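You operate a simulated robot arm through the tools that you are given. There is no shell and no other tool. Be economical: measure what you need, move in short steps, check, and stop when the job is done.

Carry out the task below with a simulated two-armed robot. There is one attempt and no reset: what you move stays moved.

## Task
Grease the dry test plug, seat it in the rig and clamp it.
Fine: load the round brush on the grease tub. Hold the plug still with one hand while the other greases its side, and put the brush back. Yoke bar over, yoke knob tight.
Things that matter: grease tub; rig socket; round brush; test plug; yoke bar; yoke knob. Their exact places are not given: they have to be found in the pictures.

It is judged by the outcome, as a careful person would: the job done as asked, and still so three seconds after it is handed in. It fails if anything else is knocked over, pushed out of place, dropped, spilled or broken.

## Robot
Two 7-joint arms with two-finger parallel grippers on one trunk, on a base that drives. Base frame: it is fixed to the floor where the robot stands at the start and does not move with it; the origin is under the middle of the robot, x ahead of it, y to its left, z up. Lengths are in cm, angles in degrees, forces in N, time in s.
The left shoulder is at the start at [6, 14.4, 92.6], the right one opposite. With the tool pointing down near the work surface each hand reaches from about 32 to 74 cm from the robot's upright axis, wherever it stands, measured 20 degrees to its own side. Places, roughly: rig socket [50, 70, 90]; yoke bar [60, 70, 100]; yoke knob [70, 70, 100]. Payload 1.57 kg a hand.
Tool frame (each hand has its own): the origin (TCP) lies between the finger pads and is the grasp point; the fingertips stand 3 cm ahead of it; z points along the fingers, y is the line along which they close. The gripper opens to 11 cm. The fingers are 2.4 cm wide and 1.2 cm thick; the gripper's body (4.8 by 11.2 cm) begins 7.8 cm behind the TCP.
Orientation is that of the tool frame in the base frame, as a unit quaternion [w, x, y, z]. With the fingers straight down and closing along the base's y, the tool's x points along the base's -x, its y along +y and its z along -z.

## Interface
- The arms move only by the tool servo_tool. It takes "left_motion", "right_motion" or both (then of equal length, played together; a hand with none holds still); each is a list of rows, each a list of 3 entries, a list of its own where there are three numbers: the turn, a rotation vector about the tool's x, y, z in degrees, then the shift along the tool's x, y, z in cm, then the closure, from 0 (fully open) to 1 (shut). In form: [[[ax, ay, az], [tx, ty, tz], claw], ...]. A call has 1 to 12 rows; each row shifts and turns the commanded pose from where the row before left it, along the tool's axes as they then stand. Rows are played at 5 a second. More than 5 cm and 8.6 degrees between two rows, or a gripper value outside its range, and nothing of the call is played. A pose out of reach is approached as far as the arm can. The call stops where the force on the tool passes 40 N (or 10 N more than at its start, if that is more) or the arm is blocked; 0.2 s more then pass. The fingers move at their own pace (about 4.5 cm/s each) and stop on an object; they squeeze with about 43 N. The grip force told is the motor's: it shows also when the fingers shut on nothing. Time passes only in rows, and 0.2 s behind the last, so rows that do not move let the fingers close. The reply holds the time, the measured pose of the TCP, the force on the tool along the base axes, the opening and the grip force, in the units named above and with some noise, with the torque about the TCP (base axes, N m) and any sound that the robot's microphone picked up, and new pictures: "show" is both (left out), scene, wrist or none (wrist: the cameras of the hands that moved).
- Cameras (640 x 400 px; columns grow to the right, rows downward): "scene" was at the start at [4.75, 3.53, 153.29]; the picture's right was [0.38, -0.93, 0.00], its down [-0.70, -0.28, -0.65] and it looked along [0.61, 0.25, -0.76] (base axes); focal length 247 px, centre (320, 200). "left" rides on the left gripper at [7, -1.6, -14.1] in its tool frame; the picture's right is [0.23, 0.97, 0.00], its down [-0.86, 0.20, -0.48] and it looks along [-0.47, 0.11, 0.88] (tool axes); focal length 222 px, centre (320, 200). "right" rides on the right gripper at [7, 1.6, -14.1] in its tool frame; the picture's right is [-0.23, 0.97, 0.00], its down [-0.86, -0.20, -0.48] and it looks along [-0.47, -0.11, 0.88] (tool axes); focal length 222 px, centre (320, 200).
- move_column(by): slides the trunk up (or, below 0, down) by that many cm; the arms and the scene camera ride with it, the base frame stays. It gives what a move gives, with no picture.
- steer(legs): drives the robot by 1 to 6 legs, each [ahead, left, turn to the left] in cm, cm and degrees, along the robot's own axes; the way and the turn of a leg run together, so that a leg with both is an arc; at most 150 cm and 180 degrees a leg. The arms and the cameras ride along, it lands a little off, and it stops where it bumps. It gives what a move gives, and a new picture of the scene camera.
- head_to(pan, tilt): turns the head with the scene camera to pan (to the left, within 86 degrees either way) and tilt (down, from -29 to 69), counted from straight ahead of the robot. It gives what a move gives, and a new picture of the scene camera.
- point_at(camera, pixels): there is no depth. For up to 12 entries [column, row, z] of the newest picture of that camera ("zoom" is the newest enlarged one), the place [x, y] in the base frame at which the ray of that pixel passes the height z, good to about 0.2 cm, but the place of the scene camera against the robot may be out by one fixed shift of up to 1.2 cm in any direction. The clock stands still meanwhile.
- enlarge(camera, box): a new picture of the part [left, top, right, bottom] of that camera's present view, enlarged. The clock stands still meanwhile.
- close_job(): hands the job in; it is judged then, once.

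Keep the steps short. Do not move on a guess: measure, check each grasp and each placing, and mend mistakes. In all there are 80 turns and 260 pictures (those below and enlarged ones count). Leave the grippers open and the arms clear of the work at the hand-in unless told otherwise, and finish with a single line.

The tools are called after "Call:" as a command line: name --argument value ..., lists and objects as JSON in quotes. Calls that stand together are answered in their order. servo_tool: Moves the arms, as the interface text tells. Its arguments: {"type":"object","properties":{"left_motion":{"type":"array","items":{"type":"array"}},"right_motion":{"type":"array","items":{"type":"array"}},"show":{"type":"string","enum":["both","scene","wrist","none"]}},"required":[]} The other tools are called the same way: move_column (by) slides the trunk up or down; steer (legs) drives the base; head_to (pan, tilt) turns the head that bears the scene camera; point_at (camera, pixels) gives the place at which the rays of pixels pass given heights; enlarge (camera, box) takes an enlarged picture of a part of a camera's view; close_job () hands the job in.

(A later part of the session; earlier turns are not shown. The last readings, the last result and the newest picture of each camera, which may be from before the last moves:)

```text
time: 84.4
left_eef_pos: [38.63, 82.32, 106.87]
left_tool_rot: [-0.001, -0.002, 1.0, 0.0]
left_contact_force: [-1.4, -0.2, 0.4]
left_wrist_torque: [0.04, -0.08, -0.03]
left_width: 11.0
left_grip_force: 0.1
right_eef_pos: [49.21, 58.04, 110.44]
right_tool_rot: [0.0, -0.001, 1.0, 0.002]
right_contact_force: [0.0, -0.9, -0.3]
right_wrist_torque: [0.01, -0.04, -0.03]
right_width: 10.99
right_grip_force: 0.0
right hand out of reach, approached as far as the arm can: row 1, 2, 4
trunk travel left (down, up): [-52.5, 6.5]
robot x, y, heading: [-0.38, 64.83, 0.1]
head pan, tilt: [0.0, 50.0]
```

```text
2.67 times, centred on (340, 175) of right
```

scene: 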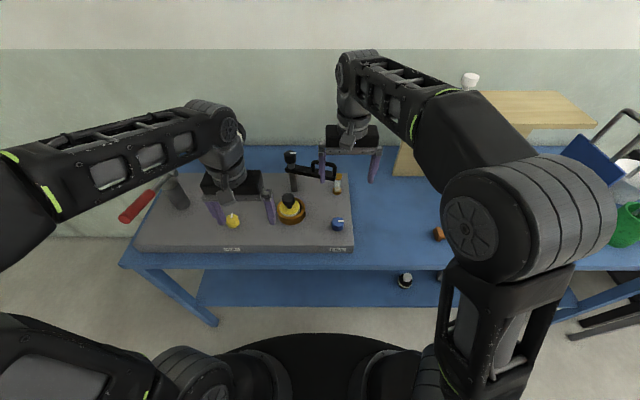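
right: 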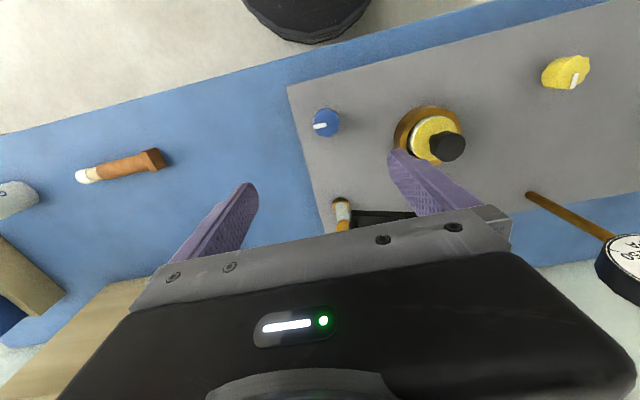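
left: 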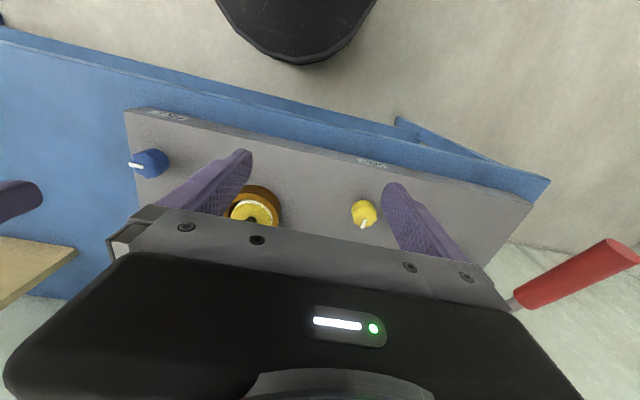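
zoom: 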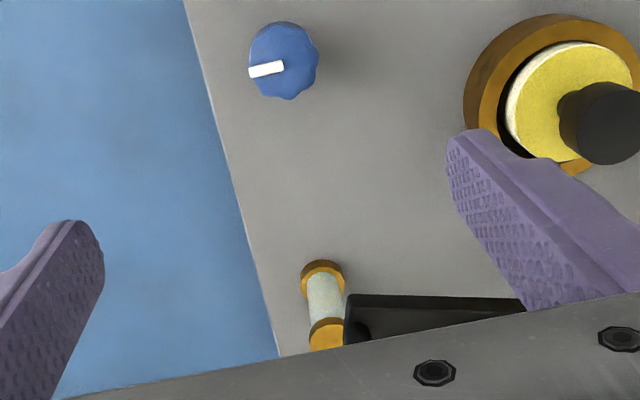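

The arm is near its reach at this height. Raise the trunk by 6 to gain reach, then look at the bar from further forward.

Call:
move_column --by 6

Call:
servo_tool --right_motion '[[[0, 0, 0], [-3, 2, 2], 0], [[0, 0, 0], [-4, 2, 2], 0], [[0, 0, 0], [-4, 2, 1], 0], [[0, 0, 0], [0, 0, 0], 0]]' --show "both"

Call:
enlarge --camera "right" --box '[220, 80, 460, 230]'

```text
time: 85.4
left_eef_pos: [38.96, 82.45, 112.79]
left_tool_rot: [0.0, -0.002, 1.0, 0.0]
left_contact_force: [0.1, 0.0, 0.5]
left_wrist_torque: [0.01, 0.01, -0.01]
left_width: 11.02
left_grip_force: 0.0
right_eef_pos: [49.16, 58.38, 116.26]
right_tool_rot: [0.0, -0.002, 1.0, 0.001]
right_contact_force: [0.0, 0.1, -0.2]
right_wrist_torque: [-0.01, 0.05, -0.03]
right_width: 11.0
right_grip_force: 0.1
trunk travel left (down, up): [-58.5, 0.5]
robot x, y, heading: [-0.23, 64.94, 0.0]
head pan, tilt: [0.0, 50.0]
```

```text
time: 86.4
left_eef_pos: [38.83, 82.39, 112.78]
left_tool_rot: [0.001, -0.002, 1.0, 0.0]
left_contact_force: [-0.7, 1.2, 0.2]
left_wrist_torque: [-0.03, -0.01, -0.01]
left_width: 10.98
left_grip_force: 0.1
right_eef_pos: [54.19, 61.27, 113.39]
right_tool_rot: [0.001, -0.002, 1.0, 0.001]
right_contact_force: [-0.7, 0.1, 0.2]
right_wrist_torque: [0.02, -0.02, -0.01]
right_width: 11.0
right_grip_force: 0.0
right hand out of reach, approached as far as the arm can: row 2, 3
trunk travel left (down, up): [-58.5, 0.5]
robot x, y, heading: [0.15, 64.65, 0.3]
head pan, tilt: [0.0, 50.0]
```

scene: 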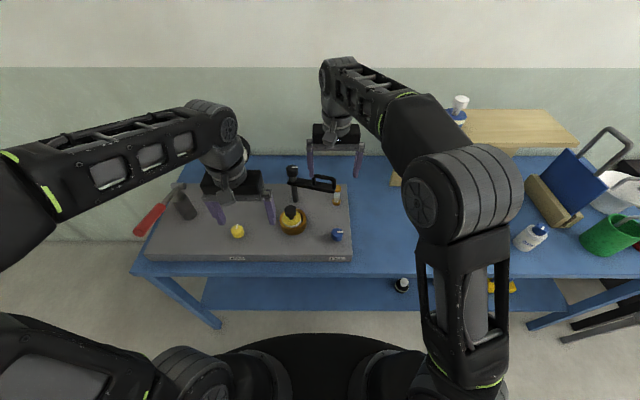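
right: 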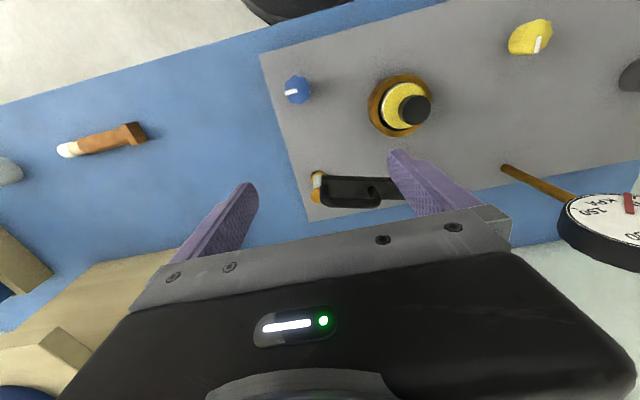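

```text
2.67 times, centred on (340, 155) of right
```

zoom: 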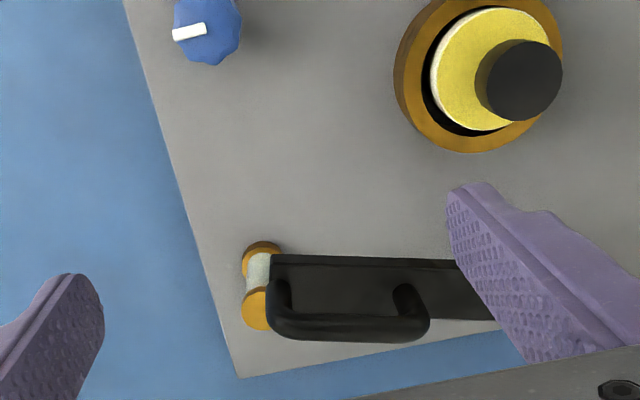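

Call:
point_at --camera "zoom" --pixels '[[275, 256, 97], [275, 256, 98], [275, 256, 99], [283, 322, 101], [283, 322, 102], [283, 322, 103], [283, 322, 104], [418, 330, 102], [418, 330, 103], [418, 330, 104], [525, 80, 95.5]]'

Call:
enlarge --camera "scene" --box '[260, 150, 360, 212]'

```text
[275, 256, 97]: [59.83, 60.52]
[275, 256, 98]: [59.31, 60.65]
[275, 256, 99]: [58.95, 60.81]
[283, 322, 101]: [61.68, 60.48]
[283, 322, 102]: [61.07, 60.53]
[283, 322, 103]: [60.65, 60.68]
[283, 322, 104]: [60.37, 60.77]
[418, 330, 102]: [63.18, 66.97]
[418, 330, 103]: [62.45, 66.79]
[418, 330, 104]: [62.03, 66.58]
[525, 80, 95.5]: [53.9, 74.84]
```

```text
6.40 times, centred on (310, 181) of scene
```

zoom: 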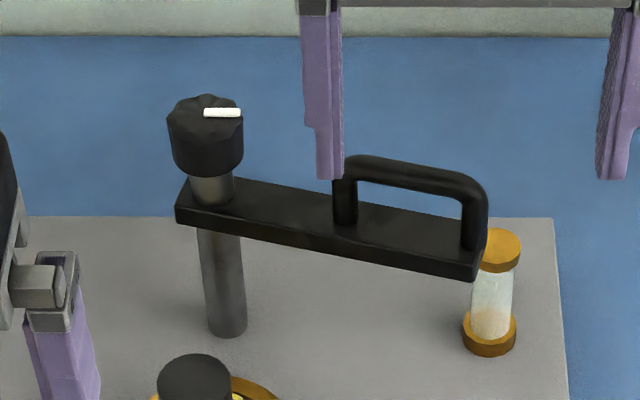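

Call:
point_at --camera "zoom" --pixels '[[207, 115, 102], [207, 115, 103], [207, 115, 104], [207, 115, 105], [474, 262, 97], [474, 262, 98], [474, 262, 99], [478, 190, 101], [478, 190, 102], [478, 190, 103], [346, 168, 102], [227, 322, 86.7]]'

```text
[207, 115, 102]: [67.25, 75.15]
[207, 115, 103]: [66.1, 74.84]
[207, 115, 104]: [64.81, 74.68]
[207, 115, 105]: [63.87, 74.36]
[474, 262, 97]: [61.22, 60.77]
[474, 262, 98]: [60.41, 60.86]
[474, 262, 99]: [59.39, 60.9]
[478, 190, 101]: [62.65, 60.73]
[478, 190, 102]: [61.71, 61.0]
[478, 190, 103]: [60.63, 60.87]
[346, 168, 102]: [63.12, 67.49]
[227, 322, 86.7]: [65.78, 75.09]
```

Bar points at ≈251° from the post (65.5, 74.7); the plug is at ≈181°, so it needs a 70° clockwise swing. Handle top z≈102.6 at r 8–15. First yaw the right hand 71° to straddle the handle; move the left hand further left.

Call:
servo_tool --right_motion '[[[0, 0, -8.5], [0, 0, 0], 0.3], [[0, 0, -8.5], [0, 0, 0], 0.3], [[0, 0, -8.5], [0, 0, 0], 0.3], [[0, 0, -8.5], [0, 0, 0], 0.3], [[0, 0, -8.5], [0, 0, 0], 0.3], [[0, 0, -8.5], [0, 0, 0], 0.3], [[0, 0, -8.5], [0, 0, 0], 0.3], [[0, 0, -8.5], [0, 0, 0], 0.3], [[0, 0, -3], [0, 0, 0], 0.3]]' --left_motion '[[[0, 0, 0], [0, 4, 0], 0], [[0, 0, 0], [0, 3, 0], 0], [[0, 0, 0], [0, 0, 0], 0], [[0, 0, 0], [0, 0, 0], 0], [[0, 0, 0], [0, 0, 0], 0], [[0, 0, 0], [0, 0, 0], 0], [[0, 0, 0], [0, 0, 0], 0], [[0, 0, 0], [0, 0, 0], 0], [[0, 0, 0], [0, 0, 0], 0]]' --show "none"

Call:
servo_tool --right_motion '[[[0, 0, 0], [-1.5, -2.2, 2], 0.3], [[0, 0, 0], [-1.5, -2.2, 2], 0.3], [[0, 0, 0], [-1.3, -2, 1.5], 0.3]]' --show "both"

Call:
enlarge --camera "scene" --box '[260, 150, 360, 212]'

```text
time: 88.4
left_eef_pos: [38.82, 89.38, 112.69]
left_tool_rot: [0.001, -0.002, 1.0, 0.0]
left_contact_force: [-0.4, 0.0, -0.7]
left_wrist_torque: [-0.02, 0.0, -0.01]
left_width: 10.98
left_grip_force: 0.1
right_eef_pos: [54.22, 61.43, 113.23]
right_tool_rot: [0.0, -0.584, 0.812, 0.001]
right_contact_force: [0.8, 0.1, 0.3]
right_wrist_torque: [0.03, -0.01, 0.0]
right_width: 7.68
right_grip_force: 0.0
trunk travel left (down, up): [-58.5, 0.5]
robot x, y, heading: [-0.36, 64.97, 0.3]
head pan, tilt: [0.0, 50.0]
```

```text
time: 89.2
left_eef_pos: [38.97, 89.32, 112.59]
left_tool_rot: [0.0, -0.002, 1.0, 0.0]
left_contact_force: [0.2, 0.4, 0.0]
left_wrist_torque: [-0.02, -0.02, 0.0]
left_width: 11.0
left_grip_force: 0.1
right_eef_pos: [57.71, 62.28, 110.84]
right_tool_rot: [0.003, -0.582, 0.813, -0.001]
right_contact_force: [0.2, -0.6, -0.5]
right_wrist_torque: [0.01, 0.04, 0.06]
right_width: 7.71
right_grip_force: 0.0
right hand out of reach, approached as far as the arm can: row 2, 3
trunk travel left (down, up): [-58.5, 0.5]
robot x, y, heading: [-0.41, 64.79, 0.0]
head pan, tilt: [0.0, 50.0]
```

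scene: 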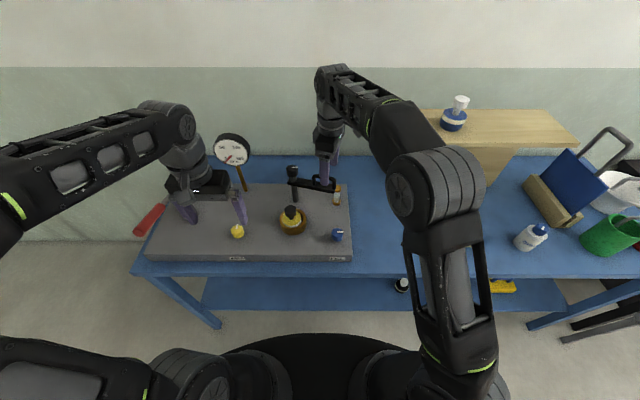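
right: 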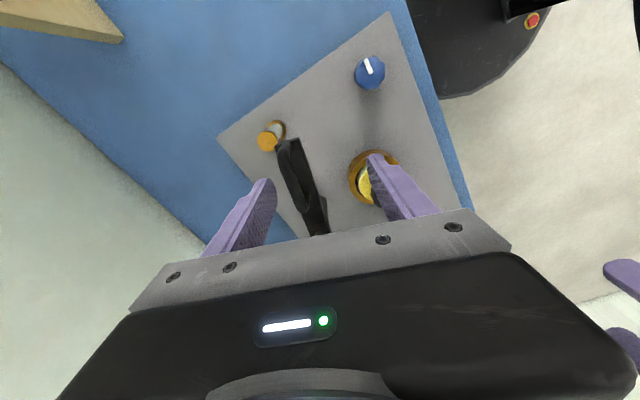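

```text
6.40 times, centred on (310, 181) of scene
```

zoom: 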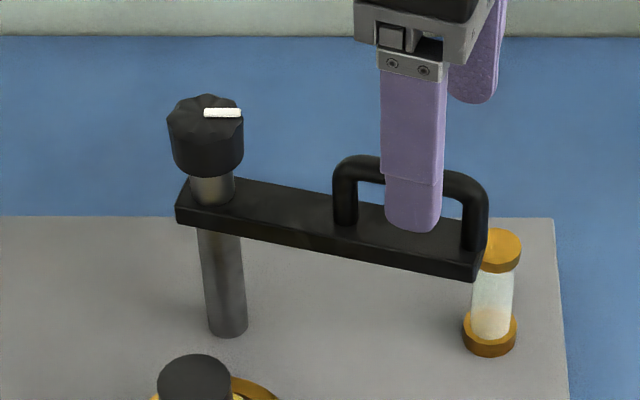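

Reach improves lower down. Lower to about 107 and check where it settles.

Call:
servo_tool --right_motion '[[[0, 0, 0], [0, 0, 2], 0.3], [[0, 0, 0], [0, 0, 1.5], 0.3], [[0, 0, 0], [0, 0, 0], 0.3]]' --show "none"

```text
time: 90.0
left_eef_pos: [38.9, 89.35, 112.7]
left_tool_rot: [0.0, -0.003, 1.0, 0.0]
left_contact_force: [0.8, -0.1, -0.1]
left_wrist_torque: [-0.01, 0.01, -0.02]
left_width: 10.99
left_grip_force: 0.0
right_eef_pos: [57.62, 62.17, 107.37]
right_tool_rot: [0.001, -0.582, 0.813, 0.001]
right_contact_force: [0.1, -1.1, 0.3]
right_wrist_torque: [-0.03, 0.02, 0.02]
right_width: 7.68
right_grip_force: 0.2
trunk travel left (down, up): [-58.5, 0.5]
robot x, y, heading: [-0.54, 64.9, -0.1]
head pan, tilt: [0.0, 50.0]
```

Call:
servo_tool --right_motion '[[[0, 0, 0], [-1.2, -1.7, 0.2], 0.3], [[0, 0, 0], [-1.14, -1.7, 0.2], 0.3], [[0, 0, 0], [0, 0, 0], 0.3]]' --show "wrist"

Call:
enlarge --camera "right" --box '[220, 110, 420, 235]'

Call:
enlarge --camera "scene" --box '[260, 150, 360, 212]'

```text
time: 90.8
left_eef_pos: [38.96, 89.3, 112.59]
left_tool_rot: [0.0, -0.002, 1.0, -0.001]
left_contact_force: [0.3, 1.2, 0.9]
left_wrist_torque: [-0.01, 0.01, 0.01]
left_width: 11.0
left_grip_force: 0.1
right_eef_pos: [60.7, 63.18, 107.03]
right_tool_rot: [0.0, -0.583, 0.813, 0.001]
right_contact_force: [-0.9, 0.3, 0.1]
right_wrist_torque: [0.02, 0.03, 0.0]
right_width: 7.72
right_grip_force: 0.0
right hand out of reach, approached as far as the arm can: row 2
trunk travel left (down, up): [-58.5, 0.5]
robot x, y, heading: [-0.1, 64.67, 0.3]
head pan, tilt: [0.0, 50.0]
```

right: 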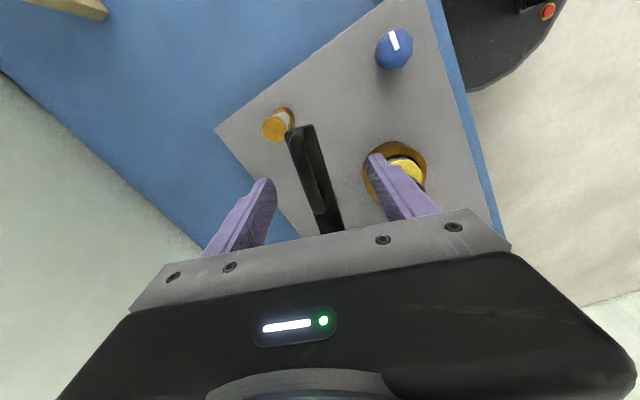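

```text
3.20 times, centred on (320, 172) of right
```

zoom: 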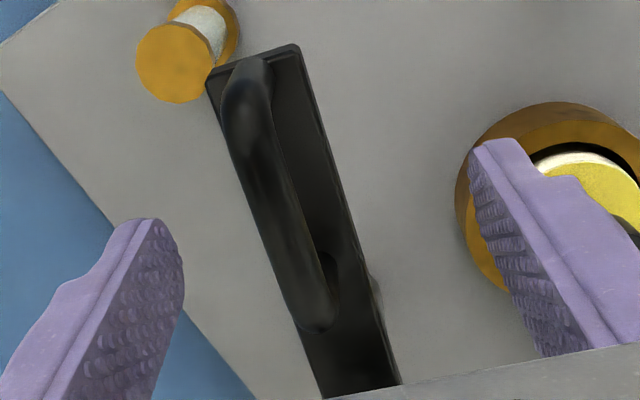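

```text
6.40 times, centred on (310, 181) of scene
```

zoom: 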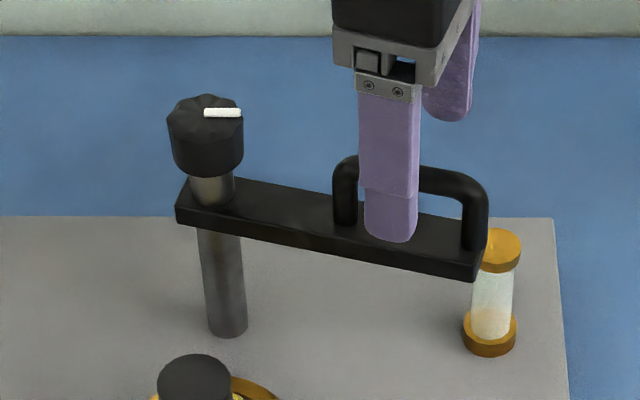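

Call:
enlarge --camera "right" --box '[220, 110, 420, 235]'

Call:
point_at --camera "zoom" --pixels '[[247, 90, 102.3], [282, 205, 102.3], [315, 310, 102.3], [252, 70, 98.3]]'

```text
3.20 times, centred on (320, 172) of right
```

zoom: 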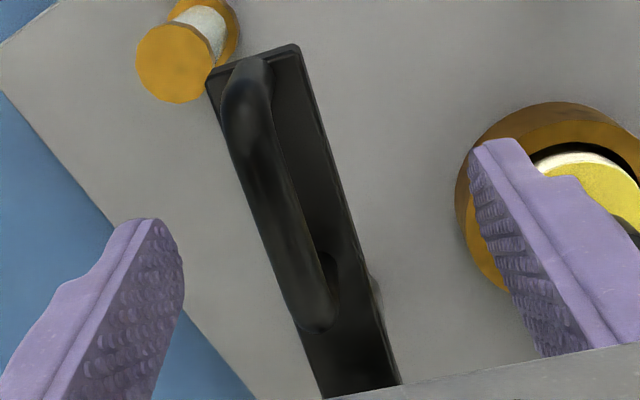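

```text
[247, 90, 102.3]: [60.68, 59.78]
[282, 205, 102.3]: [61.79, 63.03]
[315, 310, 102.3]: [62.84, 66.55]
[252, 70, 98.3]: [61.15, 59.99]
```

Handle rod runs (60.7, 59.8)→(62.8, 66.6); my fingers straddle it, 1 cm off. Lower, centre, and close.

Call:
servo_tool --right_motion '[[[0, 0, 0], [0, 0, 2], 0.3], [[0, 0, 0], [0, -1, 1.7], 0.3], [[0, 0, -1], [0, 0, 0], 0.3], [[0, 0, 0], [0, 0, 0], 1], [[0, 0, 0], [0, 0, 0], 1], [[0, 0, 0], [0, 0, 0], 1], [[0, 0, 0], [0, 0, 0], 1], [[0, 0, 0], [0, 0, 0], 1]]' --show "wrist"

Call:
enlarge --camera "scene" --box '[260, 150, 360, 212]'

```text
time: 92.6
left_eef_pos: [38.96, 89.29, 112.61]
left_tool_rot: [0.0, -0.002, 1.0, 0.0]
left_contact_force: [0.1, 0.6, -0.2]
left_wrist_torque: [0.02, 0.0, 0.0]
left_width: 11.0
left_grip_force: 0.1
right_eef_pos: [61.48, 62.95, 103.3]
right_tool_rot: [0.001, -0.589, 0.808, 0.0]
right_contact_force: [-1.5, -0.4, -1.1]
right_wrist_torque: [0.07, 0.01, 0.26]
right_width: 1.39
right_grip_force: 25.2
trunk travel left (down, up): [-58.5, 0.5]
robot x, y, heading: [-0.41, 64.91, 0.3]
head pan, tilt: [0.0, 50.0]
```

right: 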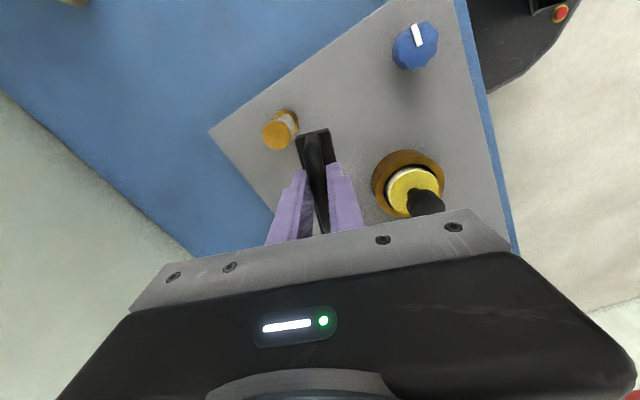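

```text
6.40 times, centred on (310, 181) of scene
```

zoom: 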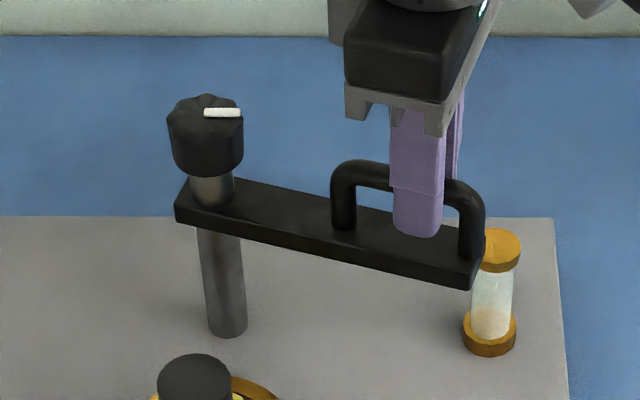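

Handle gripped. Begin swinging about the post: 4 steps of 5° clockwise, then check.

Call:
servo_tool --right_motion '[[[0, 0, 5], [-0.047, 1.083, 0], 1], [[0, 0, 5], [-0.047, 1.083, 0], 1], [[0, 0, 5], [-0.047, 1.083, 0], 1], [[0, 0, 5], [-0.047, 1.083, 0], 1]]' --show "none"

Call:
enlarge --camera "scene" --box '[240, 150, 360, 225]'

```text
time: 93.6
left_eef_pos: [38.86, 89.31, 112.79]
left_tool_rot: [-0.002, -0.001, 1.0, 0.0]
left_contact_force: [-0.1, -0.3, 0.3]
left_wrist_torque: [-0.02, -0.05, -0.02]
left_width: 11.0
left_grip_force: 0.1
right_eef_pos: [57.69, 64.79, 103.31]
right_tool_rot: [-0.001, -0.439, 0.898, 0.001]
right_contact_force: [-0.5, -0.1, -10.7]
right_wrist_torque: [-0.26, 0.1, 0.09]
right_width: 1.39
right_grip_force: 30.3
trunk travel left (down, up): [-58.5, 0.5]
robot x, y, heading: [-0.08, 65.17, -0.1]
head pan, tilt: [0.0, 50.0]
```

```text
5.33 times, centred on (300, 188) of scene
```

zoom: 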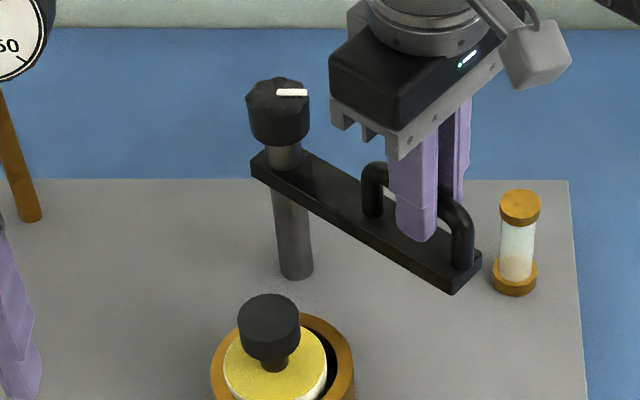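

Swings freely, radius constant. Continue 5 steps.

Call:
servo_tool --right_motion '[[[0, 0, 5], [-0.07, 1.09, 0], 1], [[0, 0, 5], [-0.07, 1.09, 0], 1], [[0, 0, 5], [-0.07, 1.09, 0], 1], [[0, 0, 5], [-0.07, 1.09, 0], 1], [[0, 0, 5], [-0.07, 1.09, 0], 1]]' --show "none"

Call:
enlarge --camera "scene" --box '[240, 150, 360, 225]'

```text
time: 94.8
left_eef_pos: [38.97, 89.22, 112.71]
left_tool_rot: [0.0, -0.001, 1.0, 0.0]
left_contact_force: [0.4, 0.4, 0.1]
left_wrist_torque: [-0.01, -0.04, 0.01]
left_width: 10.99
left_grip_force: 0.2
right_eef_pos: [54.23, 68.91, 103.33]
right_tool_rot: [-0.001, -0.234, 0.972, 0.001]
right_contact_force: [-5.4, -7.1, -15.8]
right_wrist_torque: [-0.17, 0.07, -0.44]
right_width: 1.37
right_grip_force: 29.9
trunk travel left (down, up): [-58.5, 0.5]
robot x, y, heading: [-0.35, 64.85, -0.0]
head pan, tilt: [0.0, 50.0]
```

```text
5.33 times, centred on (300, 188) of scene
```

zoom: 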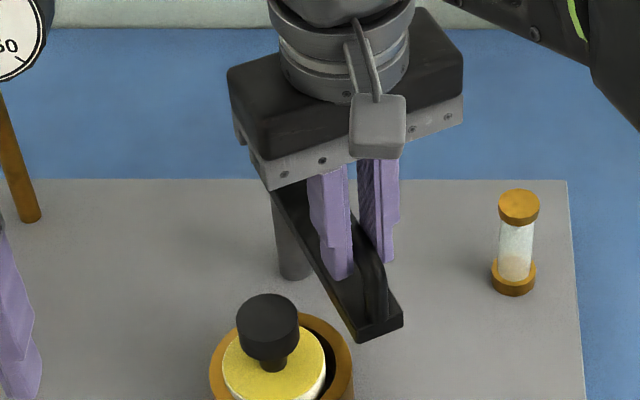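

Call:
servo_tool --right_motion '[[[0, 0, 5], [-0.04, 1.1, 0], 1], [[0, 0, 5], [-0.04, 1.1, 0], 1], [[0, 0, 5], [-0.04, 1.1, 0], 1]]' --show "none"

Call:
enlarge --camera "scene" --box '[240, 150, 360, 225]'

```text
time: 95.6
left_eef_pos: [38.97, 89.19, 112.75]
left_tool_rot: [0.0, -0.002, 1.0, -0.001]
left_contact_force: [0.2, 0.4, -0.5]
left_wrist_torque: [-0.01, -0.02, -0.01]
left_width: 10.98
left_grip_force: 0.0
right_eef_pos: [53.34, 72.31, 103.37]
right_tool_rot: [0.0, -0.106, 0.994, 0.0]
right_contact_force: [-5.0, -7.2, -16.5]
right_wrist_torque: [-0.11, 0.2, -0.72]
right_width: 1.43
right_grip_force: 30.3
trunk travel left (down, up): [-58.5, 0.5]
robot x, y, heading: [-0.4, 64.63, 0.3]
head pan, tilt: [0.0, 50.0]
```

```text
5.33 times, centred on (300, 188) of scene
```

zoom: 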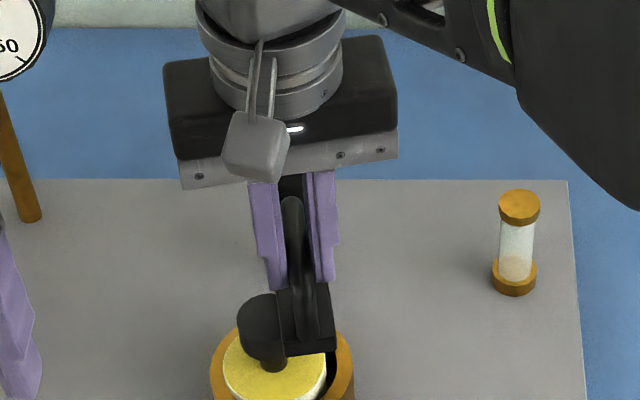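

Call:
servo_tool --right_motion '[[[0, 0, 5], [-0.04, 1.09, 0], 1], [[0, 0, 5], [-0.04, 1.09, 0], 1], [[0, 0, 0], [0, 0, 0], 1]]' --show "wrist"

Call:
enlarge --camera "scene" --box '[240, 150, 360, 225]'

```text
time: 96.4
left_eef_pos: [38.97, 89.33, 112.6]
left_tool_rot: [-0.001, -0.001, 1.0, 0.001]
left_contact_force: [0.6, 0.1, -0.6]
left_wrist_torque: [0.01, 0.03, 0.0]
left_width: 11.01
left_grip_force: 0.1
right_eef_pos: [53.01, 74.33, 103.46]
right_tool_rot: [0.002, -0.018, 1.0, 0.001]
right_contact_force: [0.1, -8.6, -14.1]
right_wrist_torque: [-0.08, -0.07, -0.83]
right_width: 1.43
right_grip_force: 30.0
trunk travel left (down, up): [-58.5, 0.5]
robot x, y, heading: [-0.27, 64.81, 0.2]
head pan, tilt: [0.0, 50.0]
```

right: 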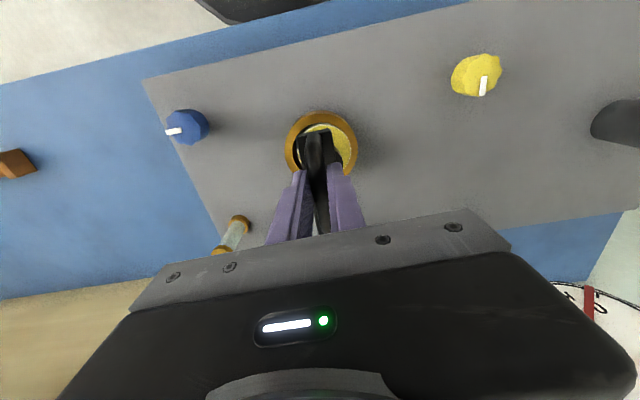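

```text
5.33 times, centred on (300, 188) of scene
```

zoom: 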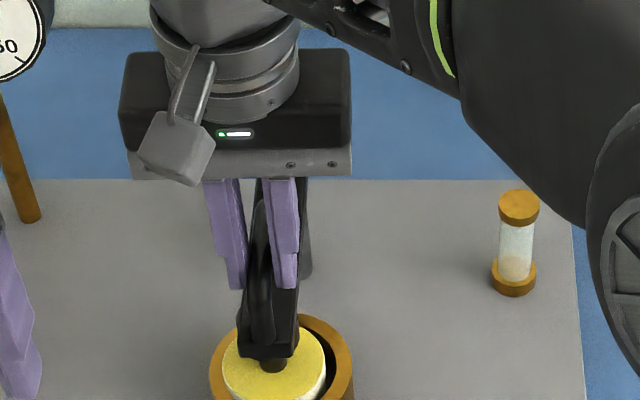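

The bar is over the plug (≈181°). Release the handle, rise and withdraw the right hand, then check that the bar stays.

Call:
servo_tool --right_motion '[[[0, 0, 0], [0, 0, 0], 0.8], [[0, 0, 0], [0, 0, 0], 0.5], [[0, 0, 0], [0, 0, 0], 0.4], [[0, 0, 0], [0, 0, -3], 0.4], [[0, 0, 0], [1, 0, -3], 0.4], [[0, 0, 0], [4, -2, -1], 0.2], [[0, 0, 0], [2, -4, 0], 0], [[0, 0, 0], [2, -4, 0], 0], [[0, 0, 0], [2, -4, 0], 0]]' --show "both"

Call:
enlarge --camera "scene" --box '[240, 150, 360, 225]'

Call:
point_at --camera "scene" --pixels '[[320, 335, 0], [320, 335, 15], [320, 335, 30], [320, 335, 45], [320, 308, 30], [320, 308, 40], [320, 308, 50], [320, 277, 78], [320, 277, 82]]'

```text
time: 98.4
left_eef_pos: [38.87, 89.17, 112.67]
left_tool_rot: [-0.001, -0.001, 1.0, 0.0]
left_contact_force: [-0.2, 0.4, -0.1]
left_wrist_torque: [0.02, -0.01, -0.04]
left_width: 11.0
left_grip_force: 0.0
right_eef_pos: [42.44, 60.04, 110.21]
right_tool_rot: [0.0, -0.02, 1.0, 0.001]
right_contact_force: [1.0, 0.0, -0.3]
right_wrist_torque: [0.06, 0.01, -0.01]
right_width: 10.99
right_grip_force: 0.0
trunk travel left (down, up): [-58.5, 0.5]
robot x, y, heading: [-0.59, 64.93, -0.0]
head pan, tilt: [0.0, 50.0]
```

scene: 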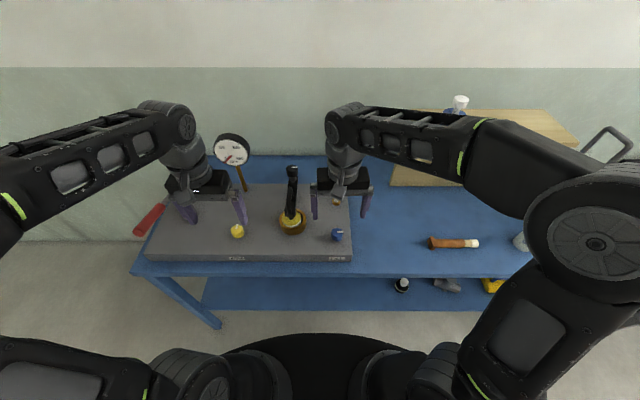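
right: 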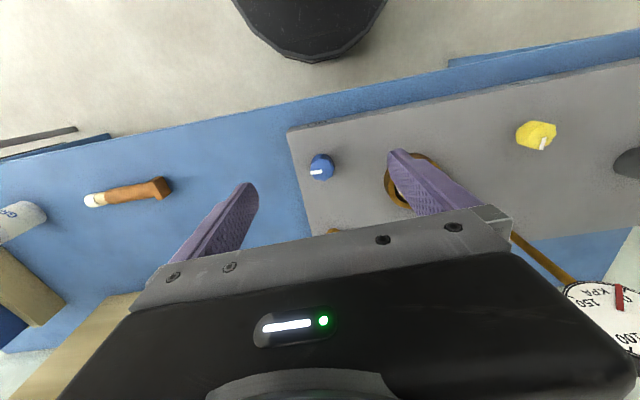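

```text
5.33 times, centred on (300, 188) of scene
```

zoom: 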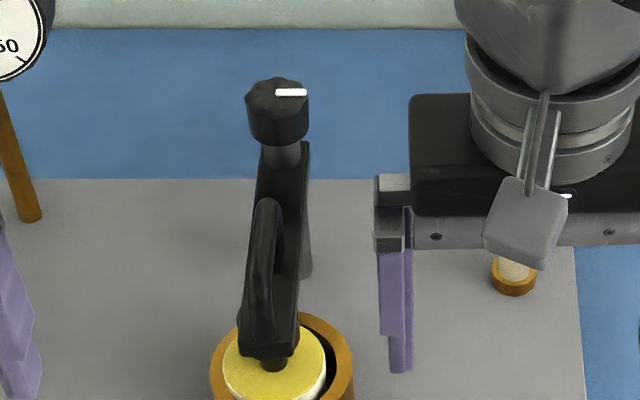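

```text
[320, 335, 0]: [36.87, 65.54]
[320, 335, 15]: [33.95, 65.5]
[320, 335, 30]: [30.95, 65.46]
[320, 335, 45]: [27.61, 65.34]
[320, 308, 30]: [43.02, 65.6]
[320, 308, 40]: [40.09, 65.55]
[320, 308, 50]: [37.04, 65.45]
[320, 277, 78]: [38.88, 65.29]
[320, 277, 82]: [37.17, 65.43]
```

The bar stays over the plug. The base front is at x≈31–34 and bench front ≥38, so I can safely drive 5 cm ahead to reach the knob.

Call:
steer --legs '[[5, 0, 0]]'

Call:
servo_tool --right_motion '[[[0, 0, 0], [0, -4, 0], 0], [[0, 0, 0], [2, -4, 0], 0], [[0, 0, 0], [3, -2, 0], 0], [[0, 0, 0], [0, 0, 0], 0]]' --left_motion '[[[0, 0, 0], [-4, -3, 0], 0], [[0, 0, 0], [-3, -4, 0], 0], [[0, 0, 0], [-3, -4, 0], 0], [[0, 0, 0], [0, -3, 0], 0]]' --show "both"

Call:
enlarge --camera "left" --box '[200, 80, 440, 230]'

```text
time: 99.3
left_eef_pos: [44.1, 89.31, 112.59]
left_tool_rot: [-0.001, -0.002, 1.0, 0.0]
left_contact_force: [1.5, 0.1, 0.5]
left_wrist_torque: [-0.03, 0.07, 0.02]
left_width: 11.02
left_grip_force: 0.1
right_eef_pos: [47.71, 60.16, 110.16]
right_tool_rot: [-0.001, -0.02, 1.0, 0.001]
right_contact_force: [-0.1, -0.1, -0.5]
right_wrist_torque: [-0.02, 0.05, 0.01]
right_width: 11.01
right_grip_force: 0.1
trunk travel left (down, up): [-58.5, 0.5]
robot x, y, heading: [4.6, 64.58, 0.5]
head pan, tilt: [0.0, 50.0]
```

scene: 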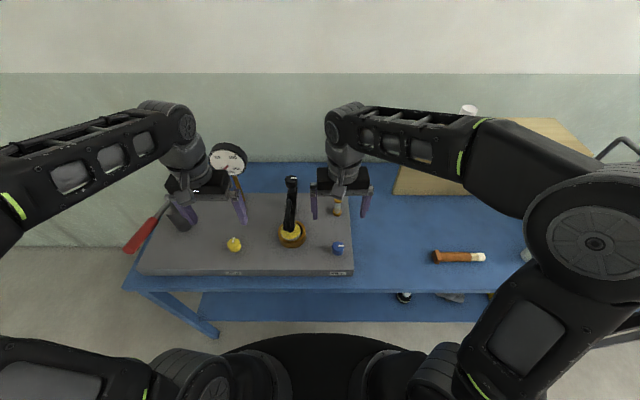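

```text
time: 100.3
left_eef_pos: [53.96, 75.57, 112.67]
left_tool_rot: [0.0, -0.003, 1.0, 0.001]
left_contact_force: [-0.9, 0.4, 1.3]
left_wrist_torque: [0.03, 0.02, 0.02]
left_width: 10.98
left_grip_force: 0.0
right_eef_pos: [42.7, 50.08, 110.04]
right_tool_rot: [0.0, -0.02, 1.0, 0.001]
right_contact_force: [-1.2, 0.4, -0.2]
right_wrist_torque: [-0.02, -0.03, 0.01]
right_width: 10.99
right_grip_force: 0.1
trunk travel left (down, up): [-58.5, 0.5]
robot x, y, heading: [4.68, 64.89, 0.3]
head pan, tilt: [0.0, 50.0]
```

scene: 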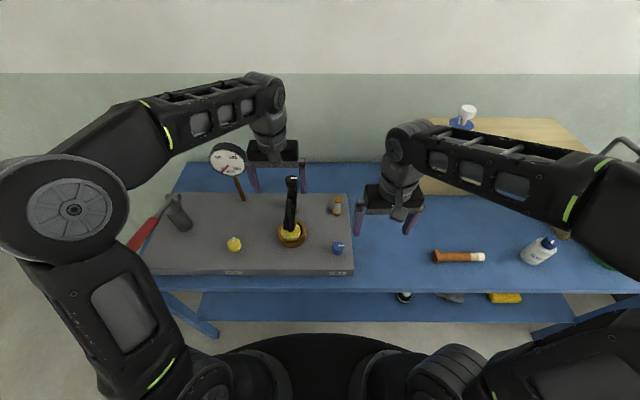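
right: 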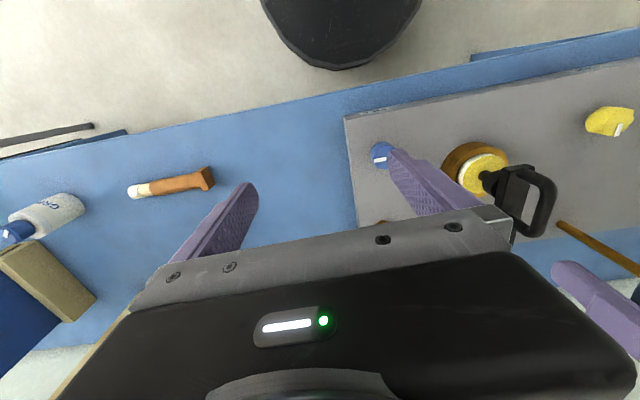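
left: 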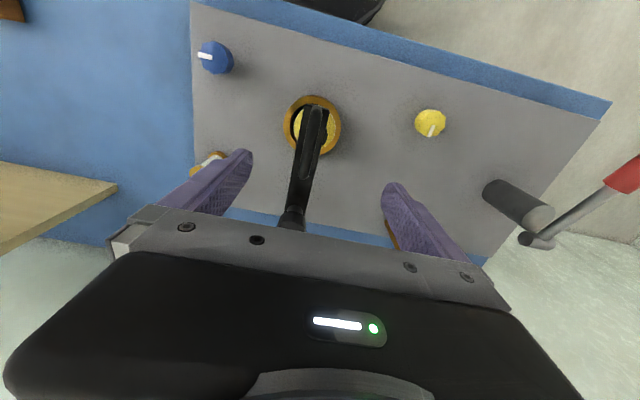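

```text
2.67 times, centred on (320, 155) of left
```

zoom: 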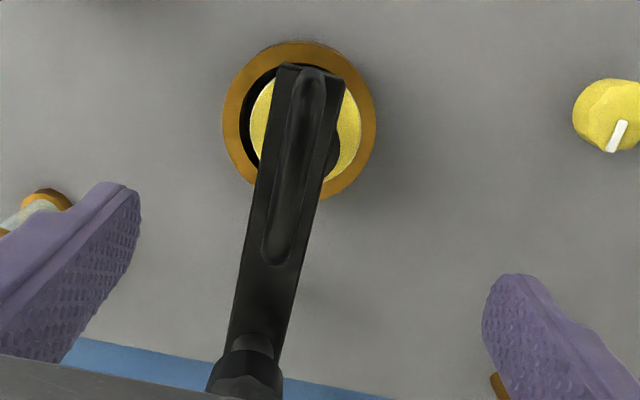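

Bar covers most of the plug's knob. Measure bar line and move the left hand further forward to see the yoke knob.

Call:
point_at --camera "zoom" --pixels '[[312, 68, 98.3], [286, 68, 98.3], [340, 82, 98.3], [266, 300, 98.3], [300, 120, 91], [340, 150, 95.7]]'

Call:
servo_tool --left_motion '[[[0, 0, 0], [-4, 0, 1.5], 0], [[0, 0, 0], [-4, -0.5, 2], 0], [[0, 0, 0], [0, 0, 0], 0]]' --show "none"

Call:
enlarge --camera "left" --box '[200, 60, 440, 210]'

```text
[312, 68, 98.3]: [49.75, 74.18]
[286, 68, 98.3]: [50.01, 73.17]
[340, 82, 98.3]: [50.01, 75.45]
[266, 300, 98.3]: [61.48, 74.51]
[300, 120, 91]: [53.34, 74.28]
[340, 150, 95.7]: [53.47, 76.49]
```

```text
time: 101.1
left_eef_pos: [62.02, 75.09, 109.14]
left_tool_rot: [0.0, -0.002, 1.0, 0.001]
left_contact_force: [0.5, -0.6, 0.6]
left_wrist_torque: [-0.04, -0.02, 0.0]
left_width: 11.0
left_grip_force: 0.0
right_eef_pos: [42.52, 50.09, 110.01]
right_tool_rot: [0.002, -0.02, 1.0, 0.001]
right_contact_force: [0.8, 0.3, 0.6]
right_wrist_torque: [0.01, -0.06, 0.0]
right_width: 10.99
right_grip_force: 0.1
trunk travel left (down, up): [-58.5, 0.5]
robot x, y, heading: [4.75, 64.92, 0.4]
head pan, tilt: [0.0, 50.0]
```

```text
2.67 times, centred on (320, 135) of left
```

zoom: 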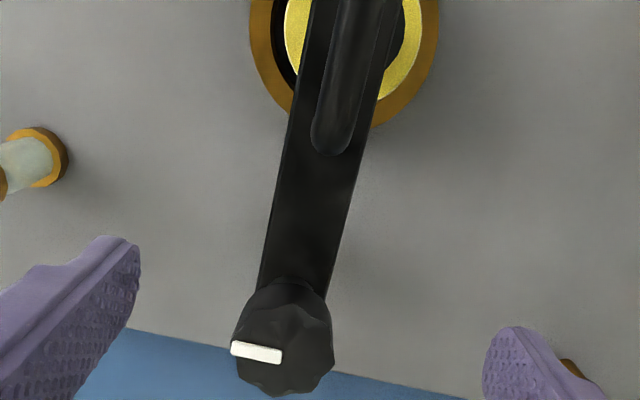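

The bar's centreline is over the socket centre. Measure the knob's centre now.

Call:
point_at --camera "zoom" --pixels '[[285, 349, 102], [285, 349, 103], [285, 349, 104], [234, 349, 103], [336, 355, 103]]'

Call:
servo_tool --left_motion '[[[0, 0, 0], [-2.5, 0, 0], 0], [[0, 0, 0], [-1.5, -0.3, 0], 0], [[0, 0, 0], [0, 0, 0], 0]]' --show "none"

Call:
enlarge --camera "left" --box '[220, 90, 420, 215]'

Call:
enlarge --camera "scene" --box '[240, 140, 340, 202]'

```text
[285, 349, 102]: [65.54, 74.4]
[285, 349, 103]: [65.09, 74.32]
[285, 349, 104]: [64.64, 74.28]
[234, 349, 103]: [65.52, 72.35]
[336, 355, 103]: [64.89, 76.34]
```

```text
time: 101.9
left_eef_pos: [65.37, 74.84, 109.25]
left_tool_rot: [0.0, -0.002, 1.0, 0.001]
left_contact_force: [0.9, 0.1, 0.4]
left_wrist_torque: [-0.01, 0.02, 0.01]
left_width: 11.03
left_grip_force: 0.1
left hand out of reach, approached as far as the arm can: row 2
right_eef_pos: [42.69, 50.06, 110.1]
right_tool_rot: [0.0, -0.02, 1.0, 0.0]
right_contact_force: [-0.2, -0.6, 0.4]
right_wrist_torque: [0.02, 0.02, 0.03]
right_width: 10.99
right_grip_force: 0.0
trunk travel left (down, up): [-58.5, 0.5]
robot x, y, heading: [4.25, 64.72, 0.4]
head pan, tilt: [0.0, 50.0]
```

```text
3.20 times, centred on (320, 152) of left
```

zoom: 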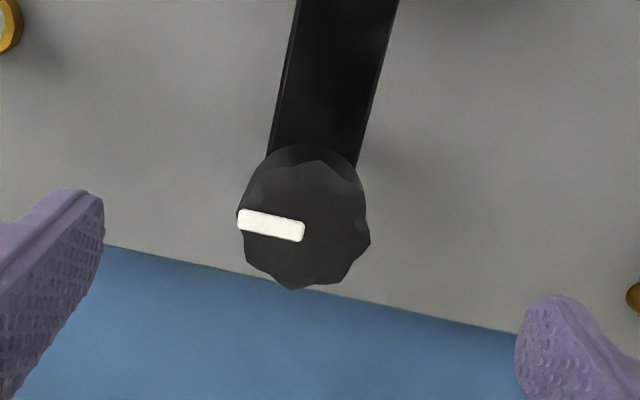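

```text
6.40 times, centred on (290, 171) of scene
```

zoom: 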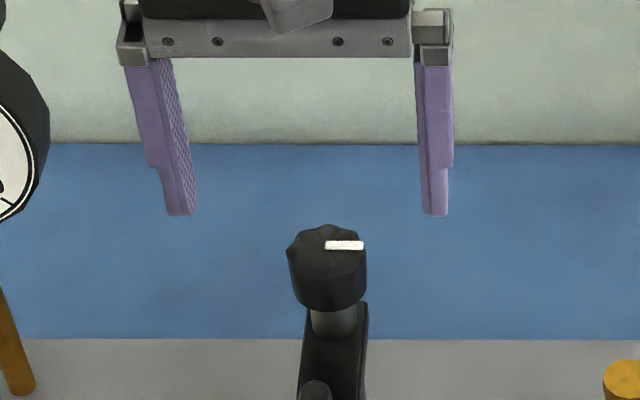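

Marker points to −y. Measure the knob centre, and pre-turn the left hand 85° counter-clockwise above it, so there is range for clockwise tightening.

Call:
point_at --camera "left" --pixels '[[315.3, 159.8, 102.5], [315.3, 159.8, 103.2]]'

Call:
servo_tool --left_motion '[[[0, 0, -8.5], [0, 0, 0], 0.3], [[0, 0, -8.5], [0, 0, 0], 0.3], [[0, 0, -8.5], [0, 0, 0], 0.3], [[0, 0, -8.5], [0, 0, 0], 0.3], [[0, 0, -8.5], [0, 0, 0], 0.3], [[0, 0, -8.5], [0, 0, 0], 0.3], [[0, 0, -8.5], [0, 0, 0], 0.3], [[0, 0, -8.5], [0, 0, 0], 0.3], [[0, 0, -8.5], [0, 0, 0], 0.3], [[0, 0, -8.5], [0, 0, 0], 0.3]]' --show "both"

```text
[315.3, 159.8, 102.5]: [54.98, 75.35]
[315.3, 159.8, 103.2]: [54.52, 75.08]
```

```text
time: 104.1
left_eef_pos: [65.25, 74.72, 109.18]
left_tool_rot: [-0.001, -0.678, 0.735, 0.001]
left_contact_force: [-0.6, -0.3, 0.4]
left_wrist_torque: [-0.01, 0.02, -0.01]
left_width: 7.7
left_grip_force: 0.1
right_eef_pos: [42.71, 50.11, 110.06]
right_tool_rot: [0.0, -0.021, 1.0, 0.001]
right_contact_force: [-0.1, 0.0, 0.3]
right_wrist_torque: [0.0, 0.01, 0.0]
right_width: 10.99
right_grip_force: 0.1
trunk travel left (down, up): [-58.5, 0.5]
robot x, y, heading: [4.99, 64.67, 0.4]
head pan, tilt: [0.0, 50.0]
```

scene: 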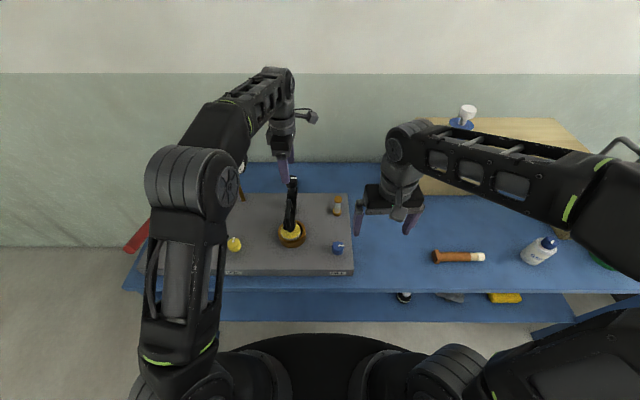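
left: 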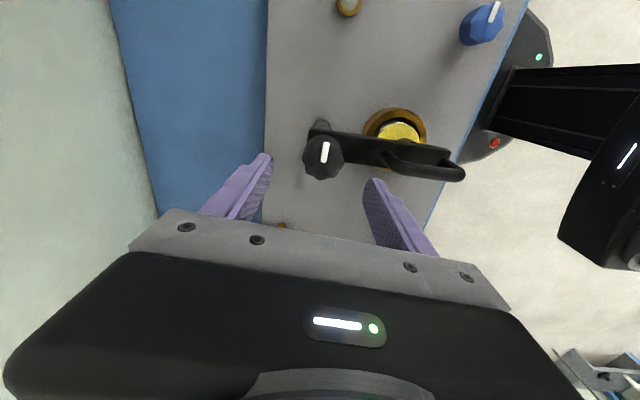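

Call:
enlarge --camera "left" --box '[240, 100, 400, 200]'

Call:
point_at --camera "left" --pixels '[[323.5, 159, 102.5], [323.5, 159, 103.2], [320, 195, 109]]'

```text
4.00 times, centred on (320, 150) of left
```

zoom: 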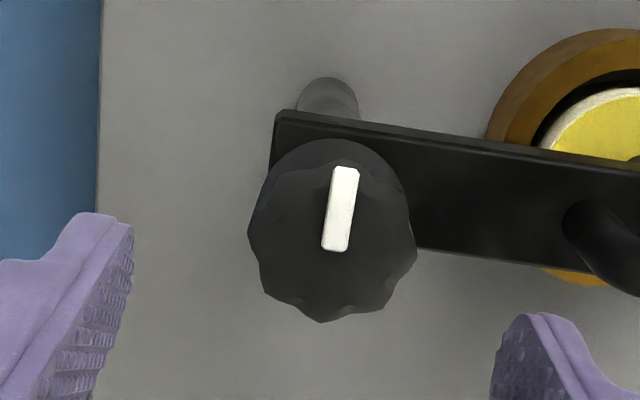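

```text
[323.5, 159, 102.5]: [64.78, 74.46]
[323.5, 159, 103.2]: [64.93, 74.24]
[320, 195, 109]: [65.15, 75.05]
```

Knob centre ≈ (65.0, 74.4). Centre, lower to z≈102.3 (tips stay above the bar) and grip.

Call:
servo_tool --left_motion '[[[0, 0, 0], [0.32, 0.22, 3], 0.35], [[0, 0, 0], [0, 0, 2.5], 0.35], [[0, 0, 0], [0, 0, 1.3], 0.35], [[0, 0, 0], [0, 0, 0], 1], [[0, 0, 0], [0, 0, 0], 1], [[0, 0, 0], [0, 0, 0], 1], [[0, 0, 0], [0, 0, 0], 1]]' --show "wrist"

Call:
enlarge --camera "scene" --box '[240, 140, 340, 202]'

```text
time: 105.7
left_eef_pos: [65.1, 74.57, 102.25]
left_tool_rot: [-0.001, -0.677, 0.736, 0.001]
left_contact_force: [-2.4, 0.2, -3.1]
left_wrist_torque: [-0.12, -0.32, 0.02]
left_width: 3.78
left_grip_force: 31.6
right_eef_pos: [42.63, 49.96, 110.03]
right_tool_rot: [0.0, -0.02, 1.0, 0.0]
right_contact_force: [0.5, 0.3, 0.4]
right_wrist_torque: [0.0, -0.02, -0.01]
right_width: 11.01
right_grip_force: 0.0
trunk travel left (down, up): [-58.5, 0.5]
robot x, y, heading: [4.55, 64.68, 0.3]
head pan, tilt: [0.0, 50.0]
```

left: 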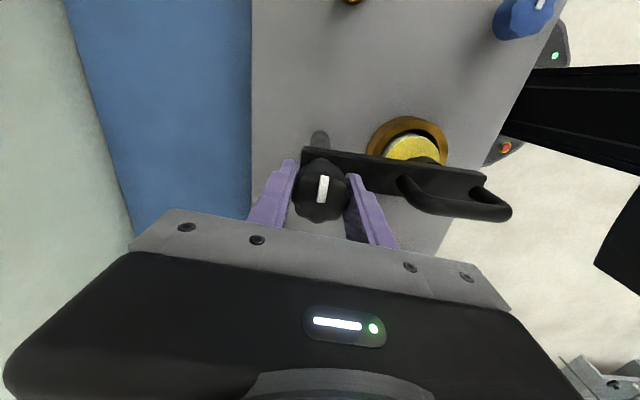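

```text
6.40 times, centred on (290, 171) of scene
```

zoom: 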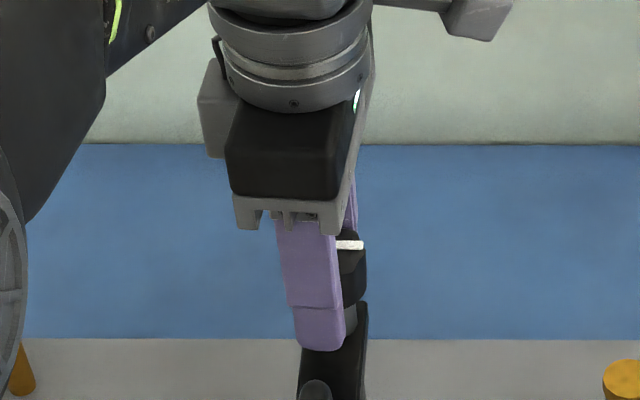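

Knob gripped. Turn clockwise 40° and watch the torque.

Call:
servo_tool --left_motion '[[[0, 0, 8], [0, 0, 0], 1], [[0, 0, 8], [0, 0, 0], 1], [[0, 0, 8], [0, 0, 0], 1], [[0, 0, 8], [0, 0, 0], 1], [[0, 0, 8], [0, 0, 0], 1]]' --show "wrist"

```text
time: 106.9
left_eef_pos: [65.06, 74.37, 102.35]
left_tool_rot: [0.0, -0.383, 0.924, -0.001]
left_contact_force: [9.2, -3.6, -0.6]
left_wrist_torque: [-0.23, 0.15, 0.73]
left_width: 3.8
left_grip_force: 44.1
right_eef_pos: [42.81, 50.03, 109.98]
right_tool_rot: [0.001, -0.02, 1.0, 0.0]
right_contact_force: [0.0, 0.8, 0.8]
right_wrist_torque: [0.02, 0.01, -0.03]
right_width: 11.0
right_grip_force: 0.2
trunk travel left (down, up): [-58.5, 0.5]
robot x, y, heading: [4.56, 64.63, 0.5]
head pan, tilt: [0.0, 50.0]
```

left: 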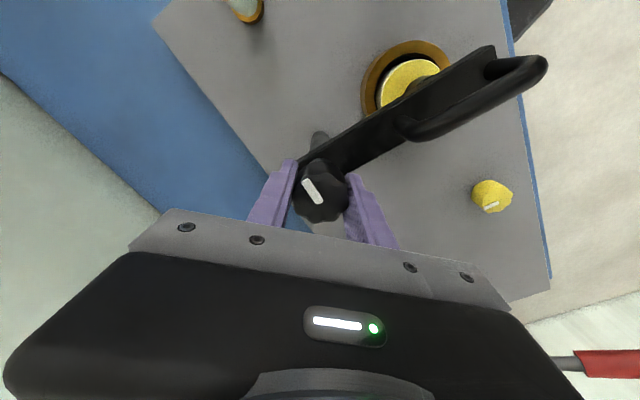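

The hand slipped on the knob: marker stayed 90° from the bar, torque 0.73 N·m. I'll test the other direction by the same amount (this also returns the hand).

Call:
servo_tool --left_motion '[[[0, 0, -4], [0, 0, 0], 1], [[0, 0, -4], [0, 0, 0], 1], [[0, 0, -4], [0, 0, 0], 1], [[0, 0, -4], [0, 0, 0], 1], [[0, 0, -4], [0, 0, 0], 1]]' --show "wrist"

Call:
enlarge --camera "left" --box '[240, 100, 400, 200]'

```text
time: 108.1
left_eef_pos: [65.04, 74.38, 102.35]
left_tool_rot: [-0.001, -0.54, 0.842, 0.001]
left_contact_force: [7.1, -5.4, -4.5]
left_wrist_torque: [-0.49, -0.53, -0.01]
left_width: 3.8
left_grip_force: 43.6
right_eef_pos: [42.77, 50.05, 110.11]
right_tool_rot: [0.0, -0.02, 1.0, 0.0]
right_contact_force: [0.2, 0.2, 0.4]
right_wrist_torque: [0.0, -0.01, -0.01]
right_width: 11.02
right_grip_force: 0.1
trunk travel left (down, up): [-58.5, 0.5]
robot x, y, heading: [4.98, 65.01, 0.4]
head pan, tilt: [0.0, 50.0]
```

left: 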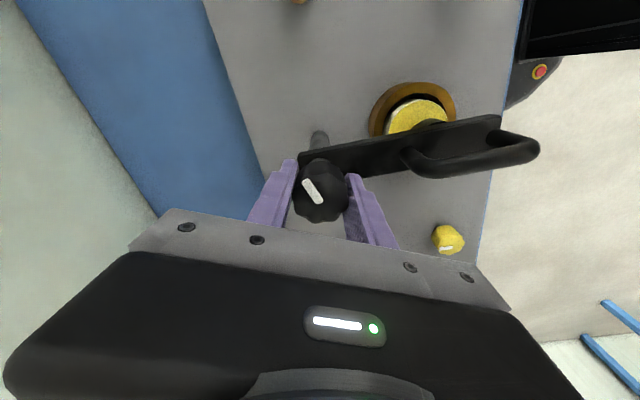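

```text
4.00 times, centred on (320, 150) of left
```

zoom: 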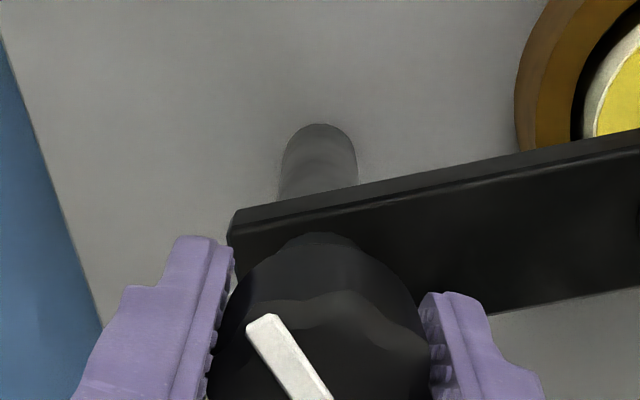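

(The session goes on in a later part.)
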